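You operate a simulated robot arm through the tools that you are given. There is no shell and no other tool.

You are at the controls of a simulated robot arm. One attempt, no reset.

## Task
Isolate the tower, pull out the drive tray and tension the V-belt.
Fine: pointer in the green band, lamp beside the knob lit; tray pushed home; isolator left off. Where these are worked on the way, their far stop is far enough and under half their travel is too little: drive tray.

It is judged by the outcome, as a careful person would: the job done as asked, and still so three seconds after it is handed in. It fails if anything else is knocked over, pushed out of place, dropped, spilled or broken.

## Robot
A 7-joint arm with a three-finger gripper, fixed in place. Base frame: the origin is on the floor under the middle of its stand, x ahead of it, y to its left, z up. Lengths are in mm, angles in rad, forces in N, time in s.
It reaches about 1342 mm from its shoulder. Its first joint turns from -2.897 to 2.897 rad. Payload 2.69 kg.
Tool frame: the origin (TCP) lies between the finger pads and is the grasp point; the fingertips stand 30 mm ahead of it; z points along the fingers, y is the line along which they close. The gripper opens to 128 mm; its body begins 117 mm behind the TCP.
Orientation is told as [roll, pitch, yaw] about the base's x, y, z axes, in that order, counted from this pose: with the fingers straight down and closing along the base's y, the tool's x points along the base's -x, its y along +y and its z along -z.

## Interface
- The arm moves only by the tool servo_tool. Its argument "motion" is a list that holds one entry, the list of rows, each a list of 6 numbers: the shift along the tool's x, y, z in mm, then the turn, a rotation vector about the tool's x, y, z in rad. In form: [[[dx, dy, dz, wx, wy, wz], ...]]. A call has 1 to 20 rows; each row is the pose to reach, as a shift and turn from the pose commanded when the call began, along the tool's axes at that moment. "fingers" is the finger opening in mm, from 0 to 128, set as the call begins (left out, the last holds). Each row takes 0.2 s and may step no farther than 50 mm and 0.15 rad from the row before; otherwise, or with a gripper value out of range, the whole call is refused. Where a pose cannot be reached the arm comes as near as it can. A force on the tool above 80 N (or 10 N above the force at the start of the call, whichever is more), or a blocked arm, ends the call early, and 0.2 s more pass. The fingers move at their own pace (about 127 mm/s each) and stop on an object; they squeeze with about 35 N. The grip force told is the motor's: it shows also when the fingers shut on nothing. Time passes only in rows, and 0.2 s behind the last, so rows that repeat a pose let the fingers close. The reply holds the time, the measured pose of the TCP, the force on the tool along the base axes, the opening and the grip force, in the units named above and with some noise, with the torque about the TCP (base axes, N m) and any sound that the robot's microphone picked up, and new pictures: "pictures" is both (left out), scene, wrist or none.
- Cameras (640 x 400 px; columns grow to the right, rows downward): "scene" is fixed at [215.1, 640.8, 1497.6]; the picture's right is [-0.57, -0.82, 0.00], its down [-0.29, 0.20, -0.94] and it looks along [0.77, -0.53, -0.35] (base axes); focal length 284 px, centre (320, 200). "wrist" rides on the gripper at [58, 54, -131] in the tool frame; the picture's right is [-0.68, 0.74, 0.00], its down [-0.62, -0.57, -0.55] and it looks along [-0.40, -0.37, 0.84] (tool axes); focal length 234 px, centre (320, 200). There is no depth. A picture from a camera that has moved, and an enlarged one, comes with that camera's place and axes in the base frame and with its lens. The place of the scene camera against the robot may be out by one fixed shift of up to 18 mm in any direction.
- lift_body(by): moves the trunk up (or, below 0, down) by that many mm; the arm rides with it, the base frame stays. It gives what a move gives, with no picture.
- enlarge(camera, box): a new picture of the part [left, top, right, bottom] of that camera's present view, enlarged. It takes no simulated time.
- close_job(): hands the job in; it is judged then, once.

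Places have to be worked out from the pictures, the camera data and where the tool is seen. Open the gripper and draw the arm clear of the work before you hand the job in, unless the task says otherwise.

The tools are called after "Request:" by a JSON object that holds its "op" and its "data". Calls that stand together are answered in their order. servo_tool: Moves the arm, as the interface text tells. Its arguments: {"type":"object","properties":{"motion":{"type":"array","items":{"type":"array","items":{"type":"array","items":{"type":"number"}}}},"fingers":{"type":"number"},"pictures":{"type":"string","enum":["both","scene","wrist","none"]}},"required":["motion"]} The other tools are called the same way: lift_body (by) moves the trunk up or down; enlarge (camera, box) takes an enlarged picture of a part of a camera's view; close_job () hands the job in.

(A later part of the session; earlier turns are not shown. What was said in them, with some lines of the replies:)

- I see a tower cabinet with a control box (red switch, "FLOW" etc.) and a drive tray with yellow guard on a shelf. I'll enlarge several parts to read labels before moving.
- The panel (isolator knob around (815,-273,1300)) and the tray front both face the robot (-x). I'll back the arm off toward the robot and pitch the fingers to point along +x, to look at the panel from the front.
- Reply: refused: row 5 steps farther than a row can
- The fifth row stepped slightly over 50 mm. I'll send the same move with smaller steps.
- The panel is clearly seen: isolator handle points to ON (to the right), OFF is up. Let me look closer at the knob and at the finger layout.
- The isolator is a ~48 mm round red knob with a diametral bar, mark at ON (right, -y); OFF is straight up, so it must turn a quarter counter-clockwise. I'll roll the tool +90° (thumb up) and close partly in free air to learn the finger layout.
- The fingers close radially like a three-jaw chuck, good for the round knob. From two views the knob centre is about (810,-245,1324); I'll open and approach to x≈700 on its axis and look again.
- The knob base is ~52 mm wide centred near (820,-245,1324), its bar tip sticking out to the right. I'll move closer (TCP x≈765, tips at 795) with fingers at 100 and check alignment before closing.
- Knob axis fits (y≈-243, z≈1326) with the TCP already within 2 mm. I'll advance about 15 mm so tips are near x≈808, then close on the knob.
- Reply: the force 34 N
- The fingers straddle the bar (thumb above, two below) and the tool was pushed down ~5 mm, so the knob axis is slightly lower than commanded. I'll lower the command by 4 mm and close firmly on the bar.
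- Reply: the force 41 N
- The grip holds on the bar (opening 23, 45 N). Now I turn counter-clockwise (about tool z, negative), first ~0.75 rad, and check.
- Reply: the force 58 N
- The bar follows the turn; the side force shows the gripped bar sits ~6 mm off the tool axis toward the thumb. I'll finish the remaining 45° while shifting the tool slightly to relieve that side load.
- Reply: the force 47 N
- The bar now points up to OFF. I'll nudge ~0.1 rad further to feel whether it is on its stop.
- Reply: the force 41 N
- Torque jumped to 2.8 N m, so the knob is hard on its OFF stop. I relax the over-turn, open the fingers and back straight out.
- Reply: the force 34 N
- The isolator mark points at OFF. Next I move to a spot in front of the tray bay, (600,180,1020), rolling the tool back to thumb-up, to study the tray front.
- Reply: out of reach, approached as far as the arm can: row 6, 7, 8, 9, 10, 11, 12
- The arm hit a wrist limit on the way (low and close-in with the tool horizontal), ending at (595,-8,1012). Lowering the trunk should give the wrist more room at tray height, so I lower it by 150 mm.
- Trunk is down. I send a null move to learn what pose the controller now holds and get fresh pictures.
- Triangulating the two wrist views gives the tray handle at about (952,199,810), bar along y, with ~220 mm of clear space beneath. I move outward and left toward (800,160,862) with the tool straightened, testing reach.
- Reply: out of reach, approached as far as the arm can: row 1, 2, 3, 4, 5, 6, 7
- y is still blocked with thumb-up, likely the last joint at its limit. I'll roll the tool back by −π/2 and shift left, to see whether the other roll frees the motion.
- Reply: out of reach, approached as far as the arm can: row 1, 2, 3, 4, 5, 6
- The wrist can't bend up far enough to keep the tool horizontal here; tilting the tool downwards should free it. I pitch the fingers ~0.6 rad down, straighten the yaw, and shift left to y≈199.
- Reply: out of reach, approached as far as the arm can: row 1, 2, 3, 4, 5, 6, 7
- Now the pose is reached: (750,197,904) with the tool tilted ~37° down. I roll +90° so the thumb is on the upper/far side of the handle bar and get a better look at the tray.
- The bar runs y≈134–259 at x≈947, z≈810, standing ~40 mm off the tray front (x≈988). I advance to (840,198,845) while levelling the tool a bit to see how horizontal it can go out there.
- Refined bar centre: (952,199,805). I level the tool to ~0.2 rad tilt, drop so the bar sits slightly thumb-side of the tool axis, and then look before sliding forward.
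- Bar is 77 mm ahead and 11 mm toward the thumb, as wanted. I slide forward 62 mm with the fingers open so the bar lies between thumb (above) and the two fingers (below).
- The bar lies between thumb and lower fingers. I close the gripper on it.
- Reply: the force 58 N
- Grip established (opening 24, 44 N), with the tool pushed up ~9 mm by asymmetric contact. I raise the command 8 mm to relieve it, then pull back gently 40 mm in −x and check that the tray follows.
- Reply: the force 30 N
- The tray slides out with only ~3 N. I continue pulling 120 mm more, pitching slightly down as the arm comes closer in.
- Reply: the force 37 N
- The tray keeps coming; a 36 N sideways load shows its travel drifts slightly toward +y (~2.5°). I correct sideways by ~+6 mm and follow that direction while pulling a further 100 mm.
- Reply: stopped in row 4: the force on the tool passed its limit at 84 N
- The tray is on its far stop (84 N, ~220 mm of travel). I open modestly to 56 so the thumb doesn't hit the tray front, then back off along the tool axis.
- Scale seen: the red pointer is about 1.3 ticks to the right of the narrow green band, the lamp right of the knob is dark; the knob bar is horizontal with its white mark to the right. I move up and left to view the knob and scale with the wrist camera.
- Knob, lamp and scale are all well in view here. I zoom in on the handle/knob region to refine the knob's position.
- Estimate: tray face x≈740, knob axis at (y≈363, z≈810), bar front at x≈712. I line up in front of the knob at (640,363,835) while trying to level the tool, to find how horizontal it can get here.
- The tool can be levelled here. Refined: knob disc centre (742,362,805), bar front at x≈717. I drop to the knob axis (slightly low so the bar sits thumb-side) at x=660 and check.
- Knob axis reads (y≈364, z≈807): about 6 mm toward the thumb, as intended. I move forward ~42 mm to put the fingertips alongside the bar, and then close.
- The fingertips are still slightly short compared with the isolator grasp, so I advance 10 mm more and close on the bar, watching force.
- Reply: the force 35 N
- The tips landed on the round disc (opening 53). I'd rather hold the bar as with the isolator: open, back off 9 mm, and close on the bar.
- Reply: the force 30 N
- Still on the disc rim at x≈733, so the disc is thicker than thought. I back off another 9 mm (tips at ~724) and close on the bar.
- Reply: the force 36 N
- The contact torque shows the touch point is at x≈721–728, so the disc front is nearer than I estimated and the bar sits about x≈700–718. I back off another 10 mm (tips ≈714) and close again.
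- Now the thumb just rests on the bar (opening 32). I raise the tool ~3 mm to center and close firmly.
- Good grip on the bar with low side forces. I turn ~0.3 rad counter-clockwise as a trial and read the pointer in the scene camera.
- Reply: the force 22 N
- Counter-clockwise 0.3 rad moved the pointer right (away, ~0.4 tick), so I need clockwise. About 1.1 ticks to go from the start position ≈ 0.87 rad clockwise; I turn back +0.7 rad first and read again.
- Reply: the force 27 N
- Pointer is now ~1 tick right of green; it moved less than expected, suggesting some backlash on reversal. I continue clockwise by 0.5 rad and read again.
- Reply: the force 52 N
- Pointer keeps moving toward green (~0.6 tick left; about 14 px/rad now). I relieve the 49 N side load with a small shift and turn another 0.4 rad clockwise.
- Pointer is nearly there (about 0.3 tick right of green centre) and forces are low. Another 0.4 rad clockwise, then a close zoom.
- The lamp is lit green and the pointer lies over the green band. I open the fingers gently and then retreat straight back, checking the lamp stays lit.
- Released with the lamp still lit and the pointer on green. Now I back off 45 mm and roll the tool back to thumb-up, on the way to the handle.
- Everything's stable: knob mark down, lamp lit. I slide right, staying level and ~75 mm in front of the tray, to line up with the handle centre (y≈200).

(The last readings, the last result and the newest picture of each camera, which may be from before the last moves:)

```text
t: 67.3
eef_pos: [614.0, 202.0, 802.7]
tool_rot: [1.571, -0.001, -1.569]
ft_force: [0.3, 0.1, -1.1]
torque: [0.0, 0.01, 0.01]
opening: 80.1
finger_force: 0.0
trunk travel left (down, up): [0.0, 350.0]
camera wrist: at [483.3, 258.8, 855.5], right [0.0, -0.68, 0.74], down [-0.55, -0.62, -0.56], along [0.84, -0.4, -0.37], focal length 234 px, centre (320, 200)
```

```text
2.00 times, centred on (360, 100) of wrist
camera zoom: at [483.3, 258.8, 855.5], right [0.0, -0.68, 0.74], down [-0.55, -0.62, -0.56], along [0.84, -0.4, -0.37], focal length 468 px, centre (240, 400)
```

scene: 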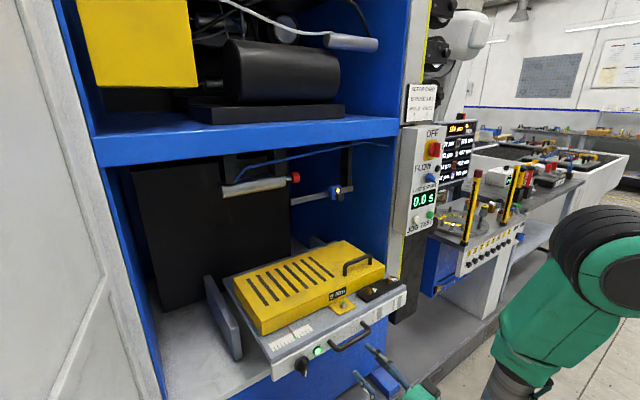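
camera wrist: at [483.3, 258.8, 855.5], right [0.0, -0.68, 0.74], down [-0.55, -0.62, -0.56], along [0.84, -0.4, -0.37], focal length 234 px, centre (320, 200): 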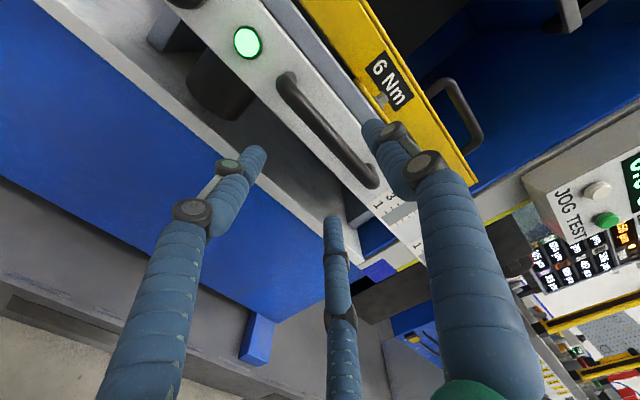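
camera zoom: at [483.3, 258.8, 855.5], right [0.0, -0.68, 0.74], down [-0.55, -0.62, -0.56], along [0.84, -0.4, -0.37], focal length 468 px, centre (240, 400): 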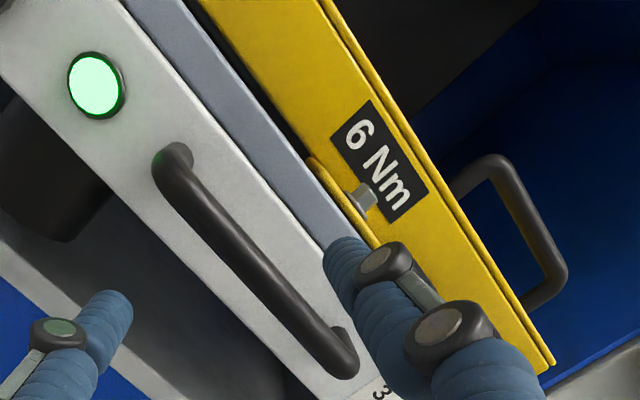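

Level pose reached; the bar is ~9 mm above the tool axis, about 100 mm ahead. I slide forward so the fingers straddle the bar, then narrow the opening so the fingertips can push on the tray face around the bar.

Request:
{"op": "servo_tool", "data": {"motion": [[[0, 0, 30, 0, 0, 0], [0, 0, 55, 0, 0, 0], [0, 1, 75, 0, 0, 0], [0, 1, 90, 0, 0, 0], [0, 1, 90, 0, 0, 0]]], "fingers": 80}}

Request:
{"op": "enlarge", "data": {"camera": "wrist", "box": [180, 40, 500, 240]}}

Request:
{"op": "enlarge", "data": {"camera": "scene", "box": [270, 300, 430, 400]}}

```text
t: 68.5
eef_pos: [704.7, 200.6, 803.4]
tool_rot: [1.568, 0.0, -1.57]
ft_force: [-0.6, -0.1, -0.1]
torque: [0.01, -0.01, 0.0]
opening: 79.8
finger_force: 0.1
trunk travel left (down, up): [0.0, 350.0]
camera wrist: at [574.0, 257.8, 856.7], right [0.0, -0.68, 0.74], down [-0.55, -0.62, -0.56], along [0.84, -0.4, -0.37], focal length 234 px, centre (320, 200)
```

scene: 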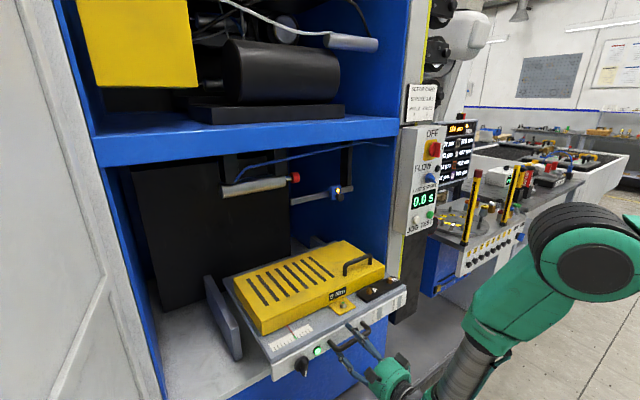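
wrist: 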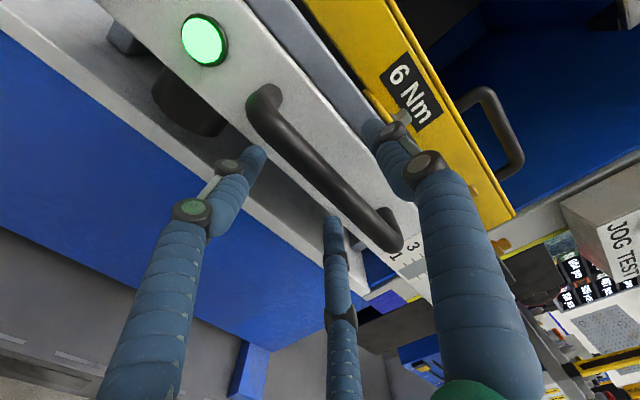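

```text
2.00 times, centred on (340, 140) of wrist
camera zoom: at [574.0, 257.8, 856.7], right [0.0, -0.68, 0.74], down [-0.55, -0.62, -0.56], along [0.84, -0.4, -0.37], focal length 468 px, centre (280, 320)
```

zoom: 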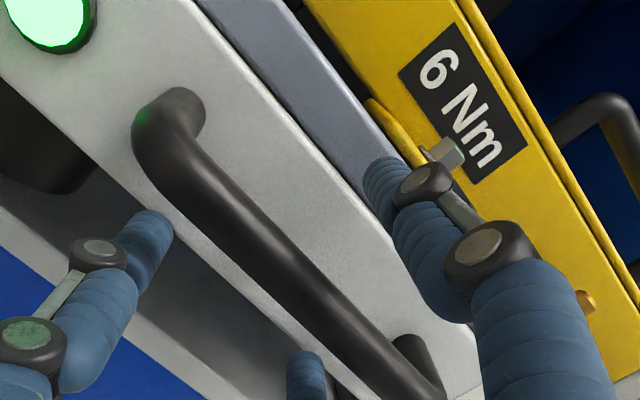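

```text
4.00 times, centred on (350, 350) of scene
camera zoom: at [215.1, 640.8, 1497.6], right [-0.57, -0.82, 0.0], down [-0.29, 0.2, -0.94], along [0.77, -0.53, -0.35], focal length 1134 px, centre (200, -400)
```

zoom: 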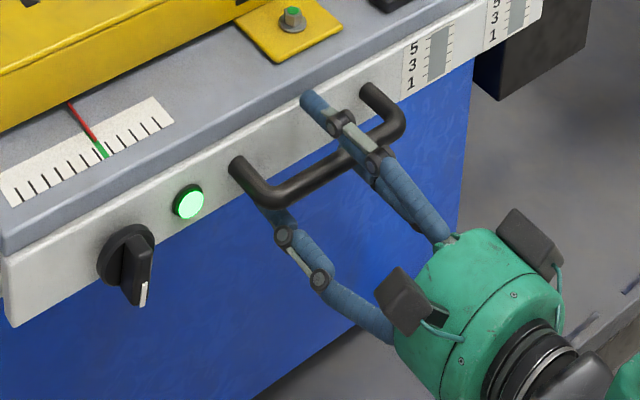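

The fingers straddle the bar cleanly. I narrow to 48 and push forward slowly 40 mm to see that the tray moves.

Request:
{"op": "servo_tool", "data": {"motion": [[[0, 2, 0, 0, 0, 0], [0, 2, 0, 0, 0, 0], [0, 2, 10, 0, 0, 0], [0, 2, 20, 0, 0, 0], [0, 2, 30, 0, 0, 0], [0, 2, 40, 0, 0, 0]]], "fingers": 48}}

Request:
{"op": "enlarge", "data": {"camera": "scene", "box": [240, 280, 430, 400]}}

Request:
{"op": "enlarge", "data": {"camera": "wrist", "box": [180, 40, 500, 240]}}

```text
t: 69.9
eef_pos: [745.4, 199.0, 805.1]
tool_rot: [1.569, 0.001, -1.57]
ft_force: [0.4, 0.3, 0.1]
torque: [-0.01, -0.03, 0.02]
opening: 48.0
finger_force: 0.1
trunk travel left (down, up): [0.0, 350.0]
camera wrist: at [613.3, 257.4, 858.1], right [0.0, -0.68, 0.74], down [-0.55, -0.62, -0.57], along [0.84, -0.4, -0.37], focal length 234 px, centre (320, 200)
```

scene: 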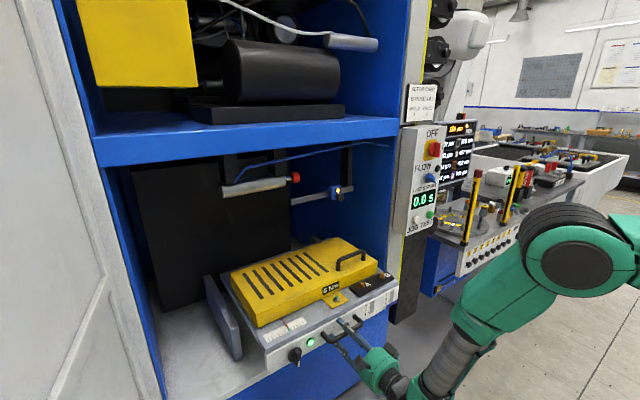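
wrist: 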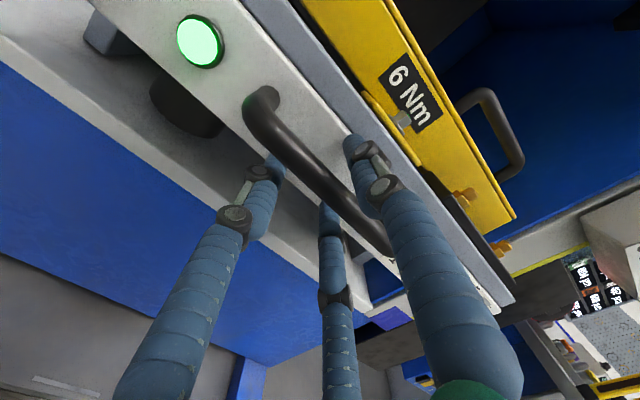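

```text
3.33 times, centred on (335, 340) of scene
camera zoom: at [215.1, 640.8, 1497.6], right [-0.57, -0.82, 0.0], down [-0.29, 0.2, -0.94], along [0.77, -0.53, -0.35], focal length 945 px, centre (270, -267)
```

zoom: 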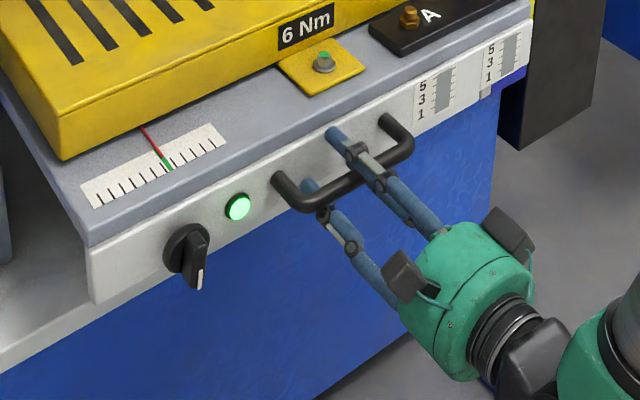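

```text
2.00 times, centred on (340, 140) of wrist
camera zoom: at [613.3, 257.4, 858.1], right [0.0, -0.68, 0.74], down [-0.55, -0.62, -0.57], along [0.84, -0.4, -0.37], focal length 468 px, centre (280, 320)
```

zoom: 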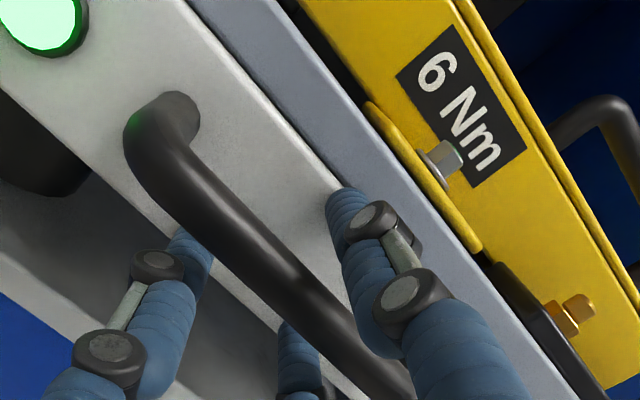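

The tray slides in with almost no force, lamp still lit. I push on another 130 mm.

Request:
{"op": "servo_tool", "data": {"motion": [[[0, 0, 22, 0, 0, 0], [0, 0, 44, 0, 0, 0], [0, 0, 66, 0, 0, 0], [0, 0, 88, 0, 0, 0], [0, 0, 110, 0, 0, 0], [0, 0, 130, 0, 0, 0]]], "fingers": 48}}

Request:
{"op": "enlarge", "data": {"camera": "scene", "box": [220, 240, 410, 360]}}

```text
t: 71.3
eef_pos: [874.3, 199.9, 805.3]
tool_rot: [1.57, -0.002, -1.572]
ft_force: [-0.8, -0.1, 0.1]
torque: [0.01, 0.01, 0.03]
opening: 47.7
finger_force: 0.0
trunk travel left (down, up): [0.0, 350.0]
camera wrist: at [743.2, 256.6, 857.8], right [0.0, -0.68, 0.74], down [-0.55, -0.62, -0.56], along [0.84, -0.4, -0.37], focal length 234 px, centre (320, 200)
```

scene: 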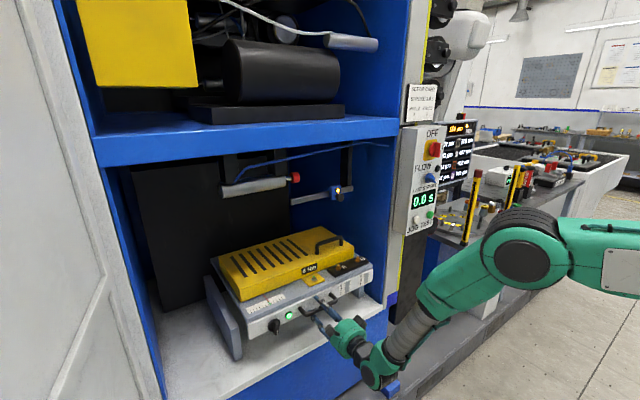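
wrist: 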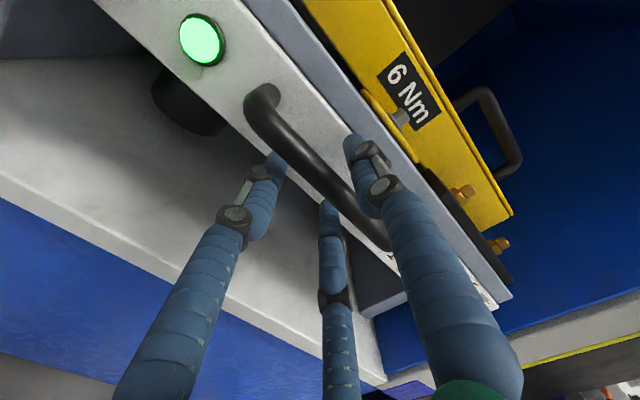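

```text
3.33 times, centred on (315, 300) of scene
camera zoom: at [215.1, 640.8, 1497.6], right [-0.57, -0.82, 0.0], down [-0.29, 0.2, -0.94], along [0.77, -0.53, -0.35], focal length 945 px, centre (337, -133)
```

zoom: 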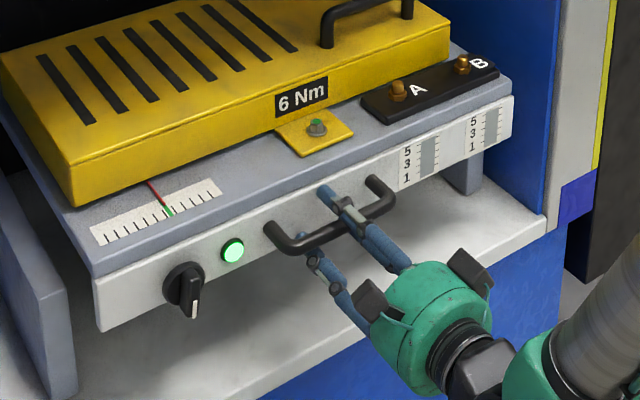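

About 60 mm remain by comparison with the first picture. I push 45 mm more, then slower steps until the force rises at the home stop.

Request:
{"op": "servo_tool", "data": {"motion": [[[0, 0, 15, 0, 0, 0], [0, 0, 30, 0, 0, 0], [0, 0, 42, 0, 0, 0], [0, 0, 48, 0, 0, 0], [0, 0, 54, 0, 0, 0], [0, 0, 59, 0, 0, 0], [0, 0, 64, 0, 0, 0], [0, 0, 68, 0, 0, 0], [0, 0, 72, 0, 0, 0]]], "fingers": 48}}

Request:
{"op": "enlarge", "data": {"camera": "scene", "box": [230, 220, 430, 360]}}

```text
t: 73.3
eef_pos: [945.2, 199.5, 805.8]
tool_rot: [1.572, 0.0, -1.568]
ft_force: [-6.5, -1.3, 1.8]
torque: [0.04, 0.11, -0.3]
opening: 47.7
finger_force: 0.0
trunk travel left (down, up): [0.0, 350.0]
camera wrist: at [814.3, 257.6, 859.1], right [0.0, -0.68, 0.74], down [-0.55, -0.62, -0.56], along [0.84, -0.4, -0.37], focal length 234 px, centre (320, 200)
```

scene: 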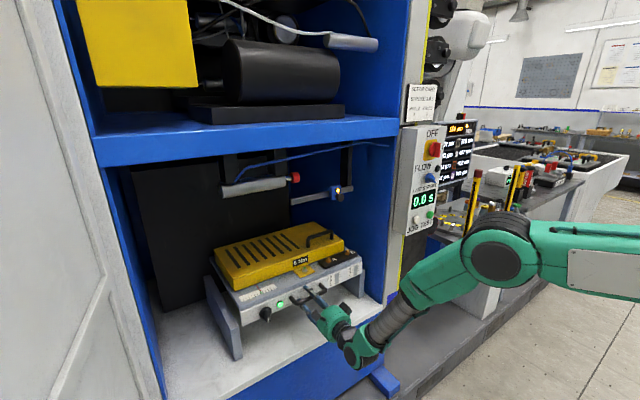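
wrist: 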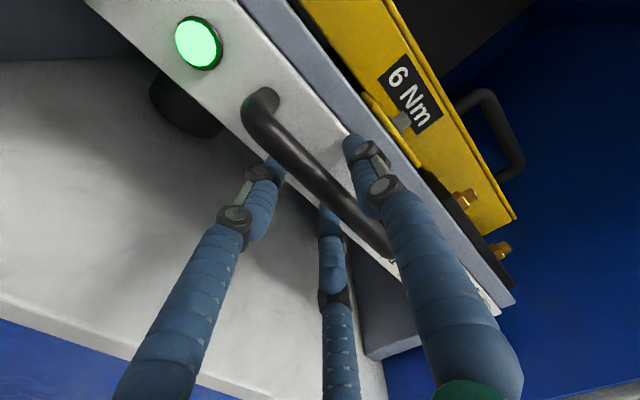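

```text
2.86 times, centred on (330, 290) of scene
camera zoom: at [215.1, 640.8, 1497.6], right [-0.57, -0.82, 0.0], down [-0.29, 0.2, -0.94], along [0.77, -0.53, -0.35], focal length 810 px, centre (291, -57)
```

zoom: 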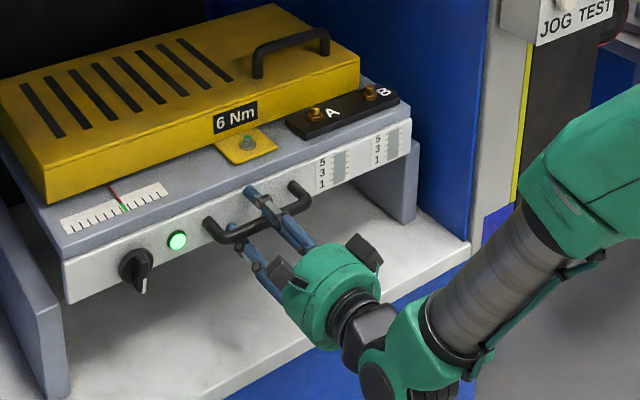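

The tray picture now matches the original home position and a few newtons appear. I press 8 mm further in small steps to make sure it is hard home.

Request:
{"op": "servo_tool", "data": {"motion": [[[0, 0, 2, 0, 0, 0], [0, 0, 4, 0, 0, 0], [0, 0, 6, 0, 0, 0], [0, 0, 8, 0, 0, 0], [0, 0, 8, 0, 0, 0]]], "fingers": 48}}

Request:
{"op": "enlarge", "data": {"camera": "scene", "box": [230, 220, 430, 360]}}

```text
t: 74.0
eef_pos: [944.8, 198.7, 801.1]
tool_rot: [1.564, -0.003, -1.57]
ft_force: [-39.1, -5.8, 8.7]
torque: [0.43, -1.79, -0.16]
opening: 55.9
finger_force: 5.4
trunk travel left (down, up): [0.0, 350.0]
stopped in row 3: the force on the tool passed its limit at 87 N (the readings are from after the stop); the commanded pose is now the measured one
camera wrist: at [814.7, 257.2, 854.8], right [0.01, -0.68, 0.74], down [-0.55, -0.62, -0.56], along [0.83, -0.4, -0.38], focal length 234 px, centre (320, 200)
```

scene: 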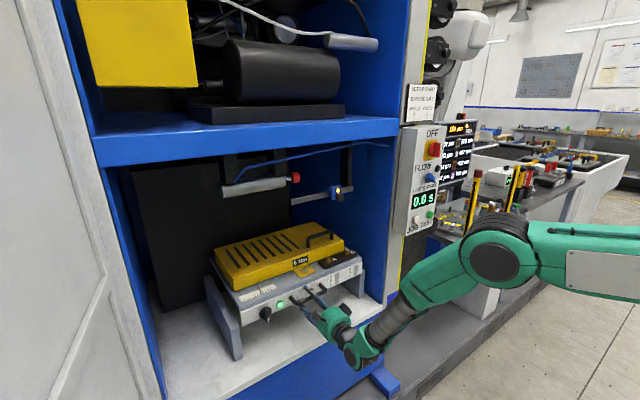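
wrist: 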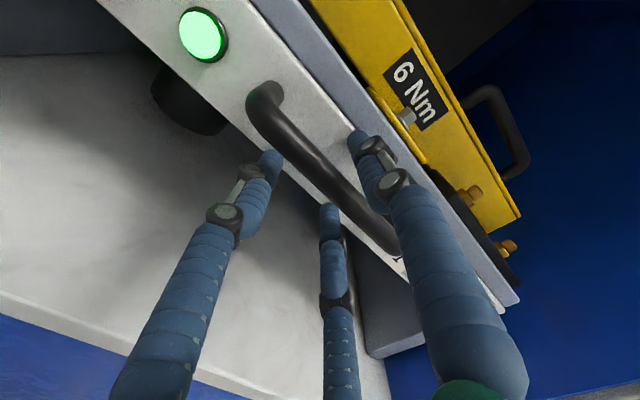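

```text
2.86 times, centred on (330, 290) of scene
camera zoom: at [215.1, 640.8, 1497.6], right [-0.57, -0.82, 0.0], down [-0.29, 0.2, -0.94], along [0.77, -0.53, -0.35], focal length 810 px, centre (291, -57)
```

zoom: 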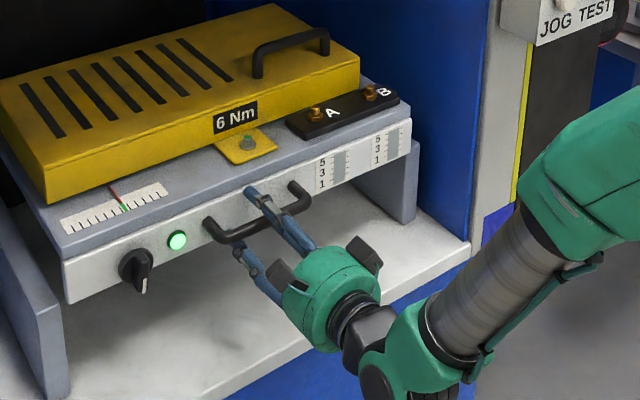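

The home stop is hard (87 N trip) and the tray sits exactly as at the start. I open slightly to 64 so nothing drags on the bar and retreat straight back.

Request:
{"op": "servo_tool", "data": {"motion": [[[0, 0, -2, 0, 0, 0], [0, 0, -4, 0, 0, 0], [0, 0, -12, 0, 0, 0], [0, 0, -30, 0, 0, 0], [0, 0, -60, 0, 0, 0], [0, 0, -100, 0, 0, 0], [0, 0, -140, 0, 0, 0], [0, 0, -170, 0, 0, 0]]], "fingers": 66}}

Request:
{"op": "enlarge", "data": {"camera": "scene", "box": [230, 220, 430, 360]}}

Request:
{"op": "enlarge", "data": {"camera": "scene", "box": [235, 270, 305, 319]}}

```text
t: 75.8
eef_pos: [777.6, 199.9, 802.7]
tool_rot: [1.565, -0.001, -1.569]
ft_force: [0.5, -0.8, -1.2]
torque: [0.01, -0.02, -0.04]
opening: 66.1
finger_force: 0.1
trunk travel left (down, up): [0.0, 350.0]
camera wrist: at [646.9, 258.7, 856.4], right [0.0, -0.68, 0.74], down [-0.55, -0.62, -0.56], along [0.83, -0.4, -0.37], focal length 234 px, centre (320, 200)
```

scene: 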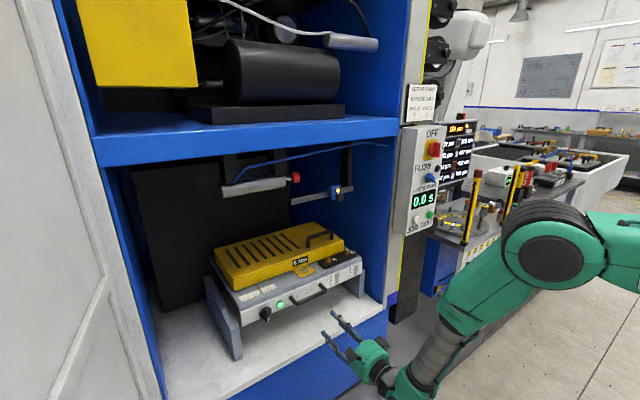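
wrist: 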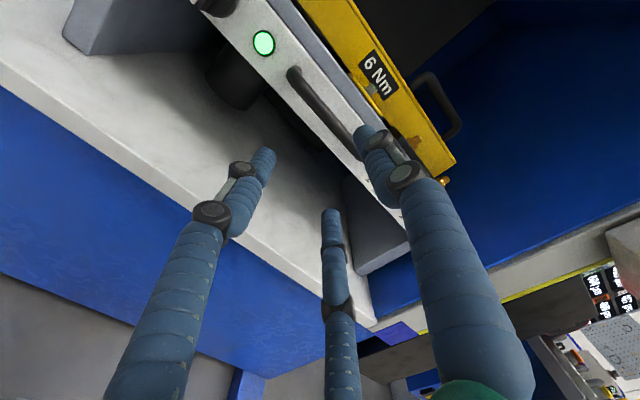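

```text
2.86 times, centred on (330, 290) of scene
camera zoom: at [215.1, 640.8, 1497.6], right [-0.57, -0.82, 0.0], down [-0.29, 0.2, -0.94], along [0.77, -0.53, -0.35], focal length 810 px, centre (291, -57)
```

zoom: 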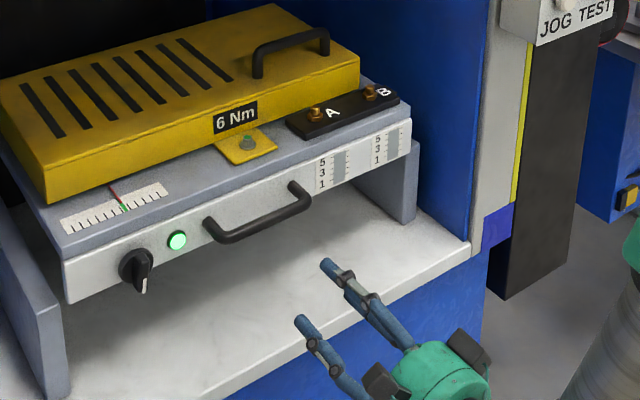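

```text
8.16 times, centred on (270, 294) of scene
camera zoom: at [215.1, 640.8, 1497.6], right [-0.57, -0.82, 0.0], down [-0.29, 0.2, -0.94], along [0.77, -0.53, -0.35], focal length 2314 px, centre (728, -571)
```

zoom: 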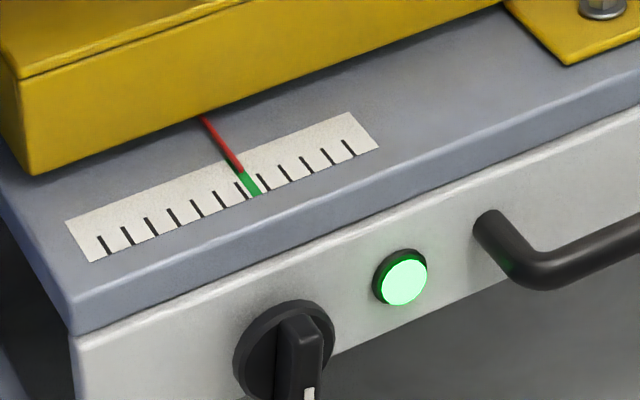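

Tray is home, lamp lit, pointer in the green band. I open the gripper fully, draw the arm further back and check the isolator once more.

Request:
{"op": "servo_tool", "data": {"motion": [[[0, 0, -40, 0, 0, 0], [0, 0, -80, 0, 0, 0], [0, 0, -120, 0, 0, 0], [0, 0, -160, 0, 0, 0], [0, 0, -160, 0, 0, 0]]], "fingers": 128}}

Request:
{"op": "enlarge", "data": {"camera": "scene", "box": [380, 80, 500, 250]}}

Request:
{"op": "enlarge", "data": {"camera": "scene", "box": [230, 220, 430, 360]}}

```text
t: 77.0
eef_pos: [617.8, 200.0, 803.1]
tool_rot: [1.565, -0.002, -1.569]
ft_force: [-0.1, 1.2, -0.2]
torque: [-0.02, 0.0, -0.04]
opening: 128.3
finger_force: 0.1
trunk travel left (down, up): [0.0, 350.0]
camera wrist: at [487.5, 258.4, 856.3], right [0.0, -0.68, 0.74], down [-0.55, -0.62, -0.56], along [0.83, -0.4, -0.37], focal length 234 px, centre (320, 200)
```

scene: 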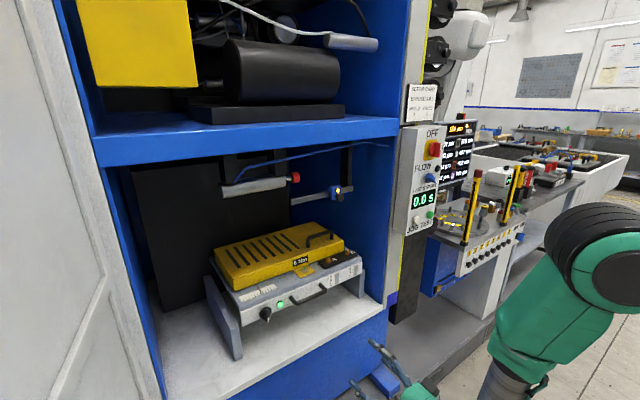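
wrist: 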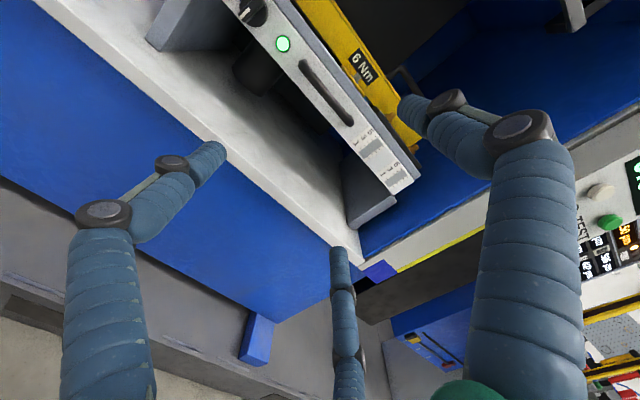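

```text
2.35 times, centred on (440, 165) of scene
camera zoom: at [215.1, 640.8, 1497.6], right [-0.57, -0.82, 0.0], down [-0.29, 0.2, -0.94], along [0.77, -0.53, -0.35], focal length 667 px, centre (38, 282)
```

zoom: 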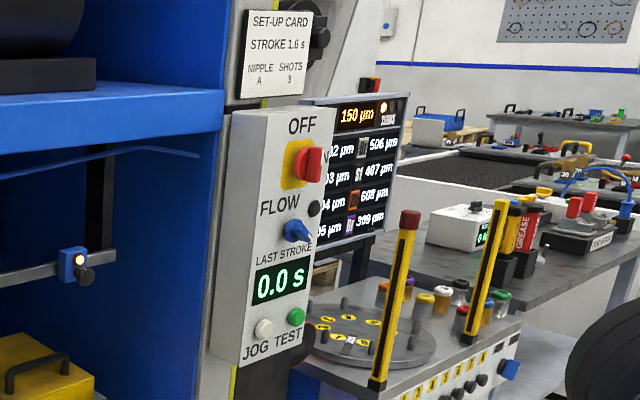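

```text
2.86 times, centred on (330, 290) of scene
camera zoom: at [215.1, 640.8, 1497.6], right [-0.57, -0.82, 0.0], down [-0.29, 0.2, -0.94], along [0.77, -0.53, -0.35], focal length 810 px, centre (291, -57)
```

zoom: 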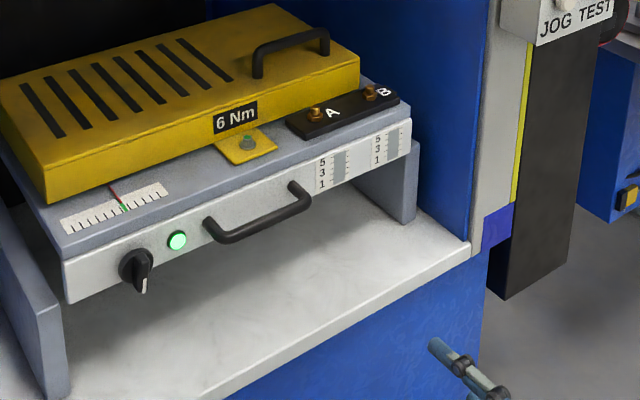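

The isolator is off, the tray is home, the pointer is in the green band and the lamp is lit. Nothing else was moved, the gripper is open and the arm is clear, so I hand the job in.

Request:
{"op": "close_job", "data": {}}

```text
The job is handed in.
```

The V-belt is tensioned and the job is handed in. I have not seen the judging result.

- **Isolator:** I turned it to its OFF stop first, and it was still at OFF in the last pictures.
- **Drive tray:** I pulled it out to its far stop, about 220 mm. Afterwards I pushed it back until it hit the home stop. In the final picture it sits in the same place as at the start.
- **Tension:** I turned the knob clockwise until the lamp beside it lit green, with the pointer over the green band. Both stayed that way after I released the knob and pushed the tray in.

Nothing else looked moved or knocked over in the pictures. The gripper is fully open and the arm is drawn back clear of the work.
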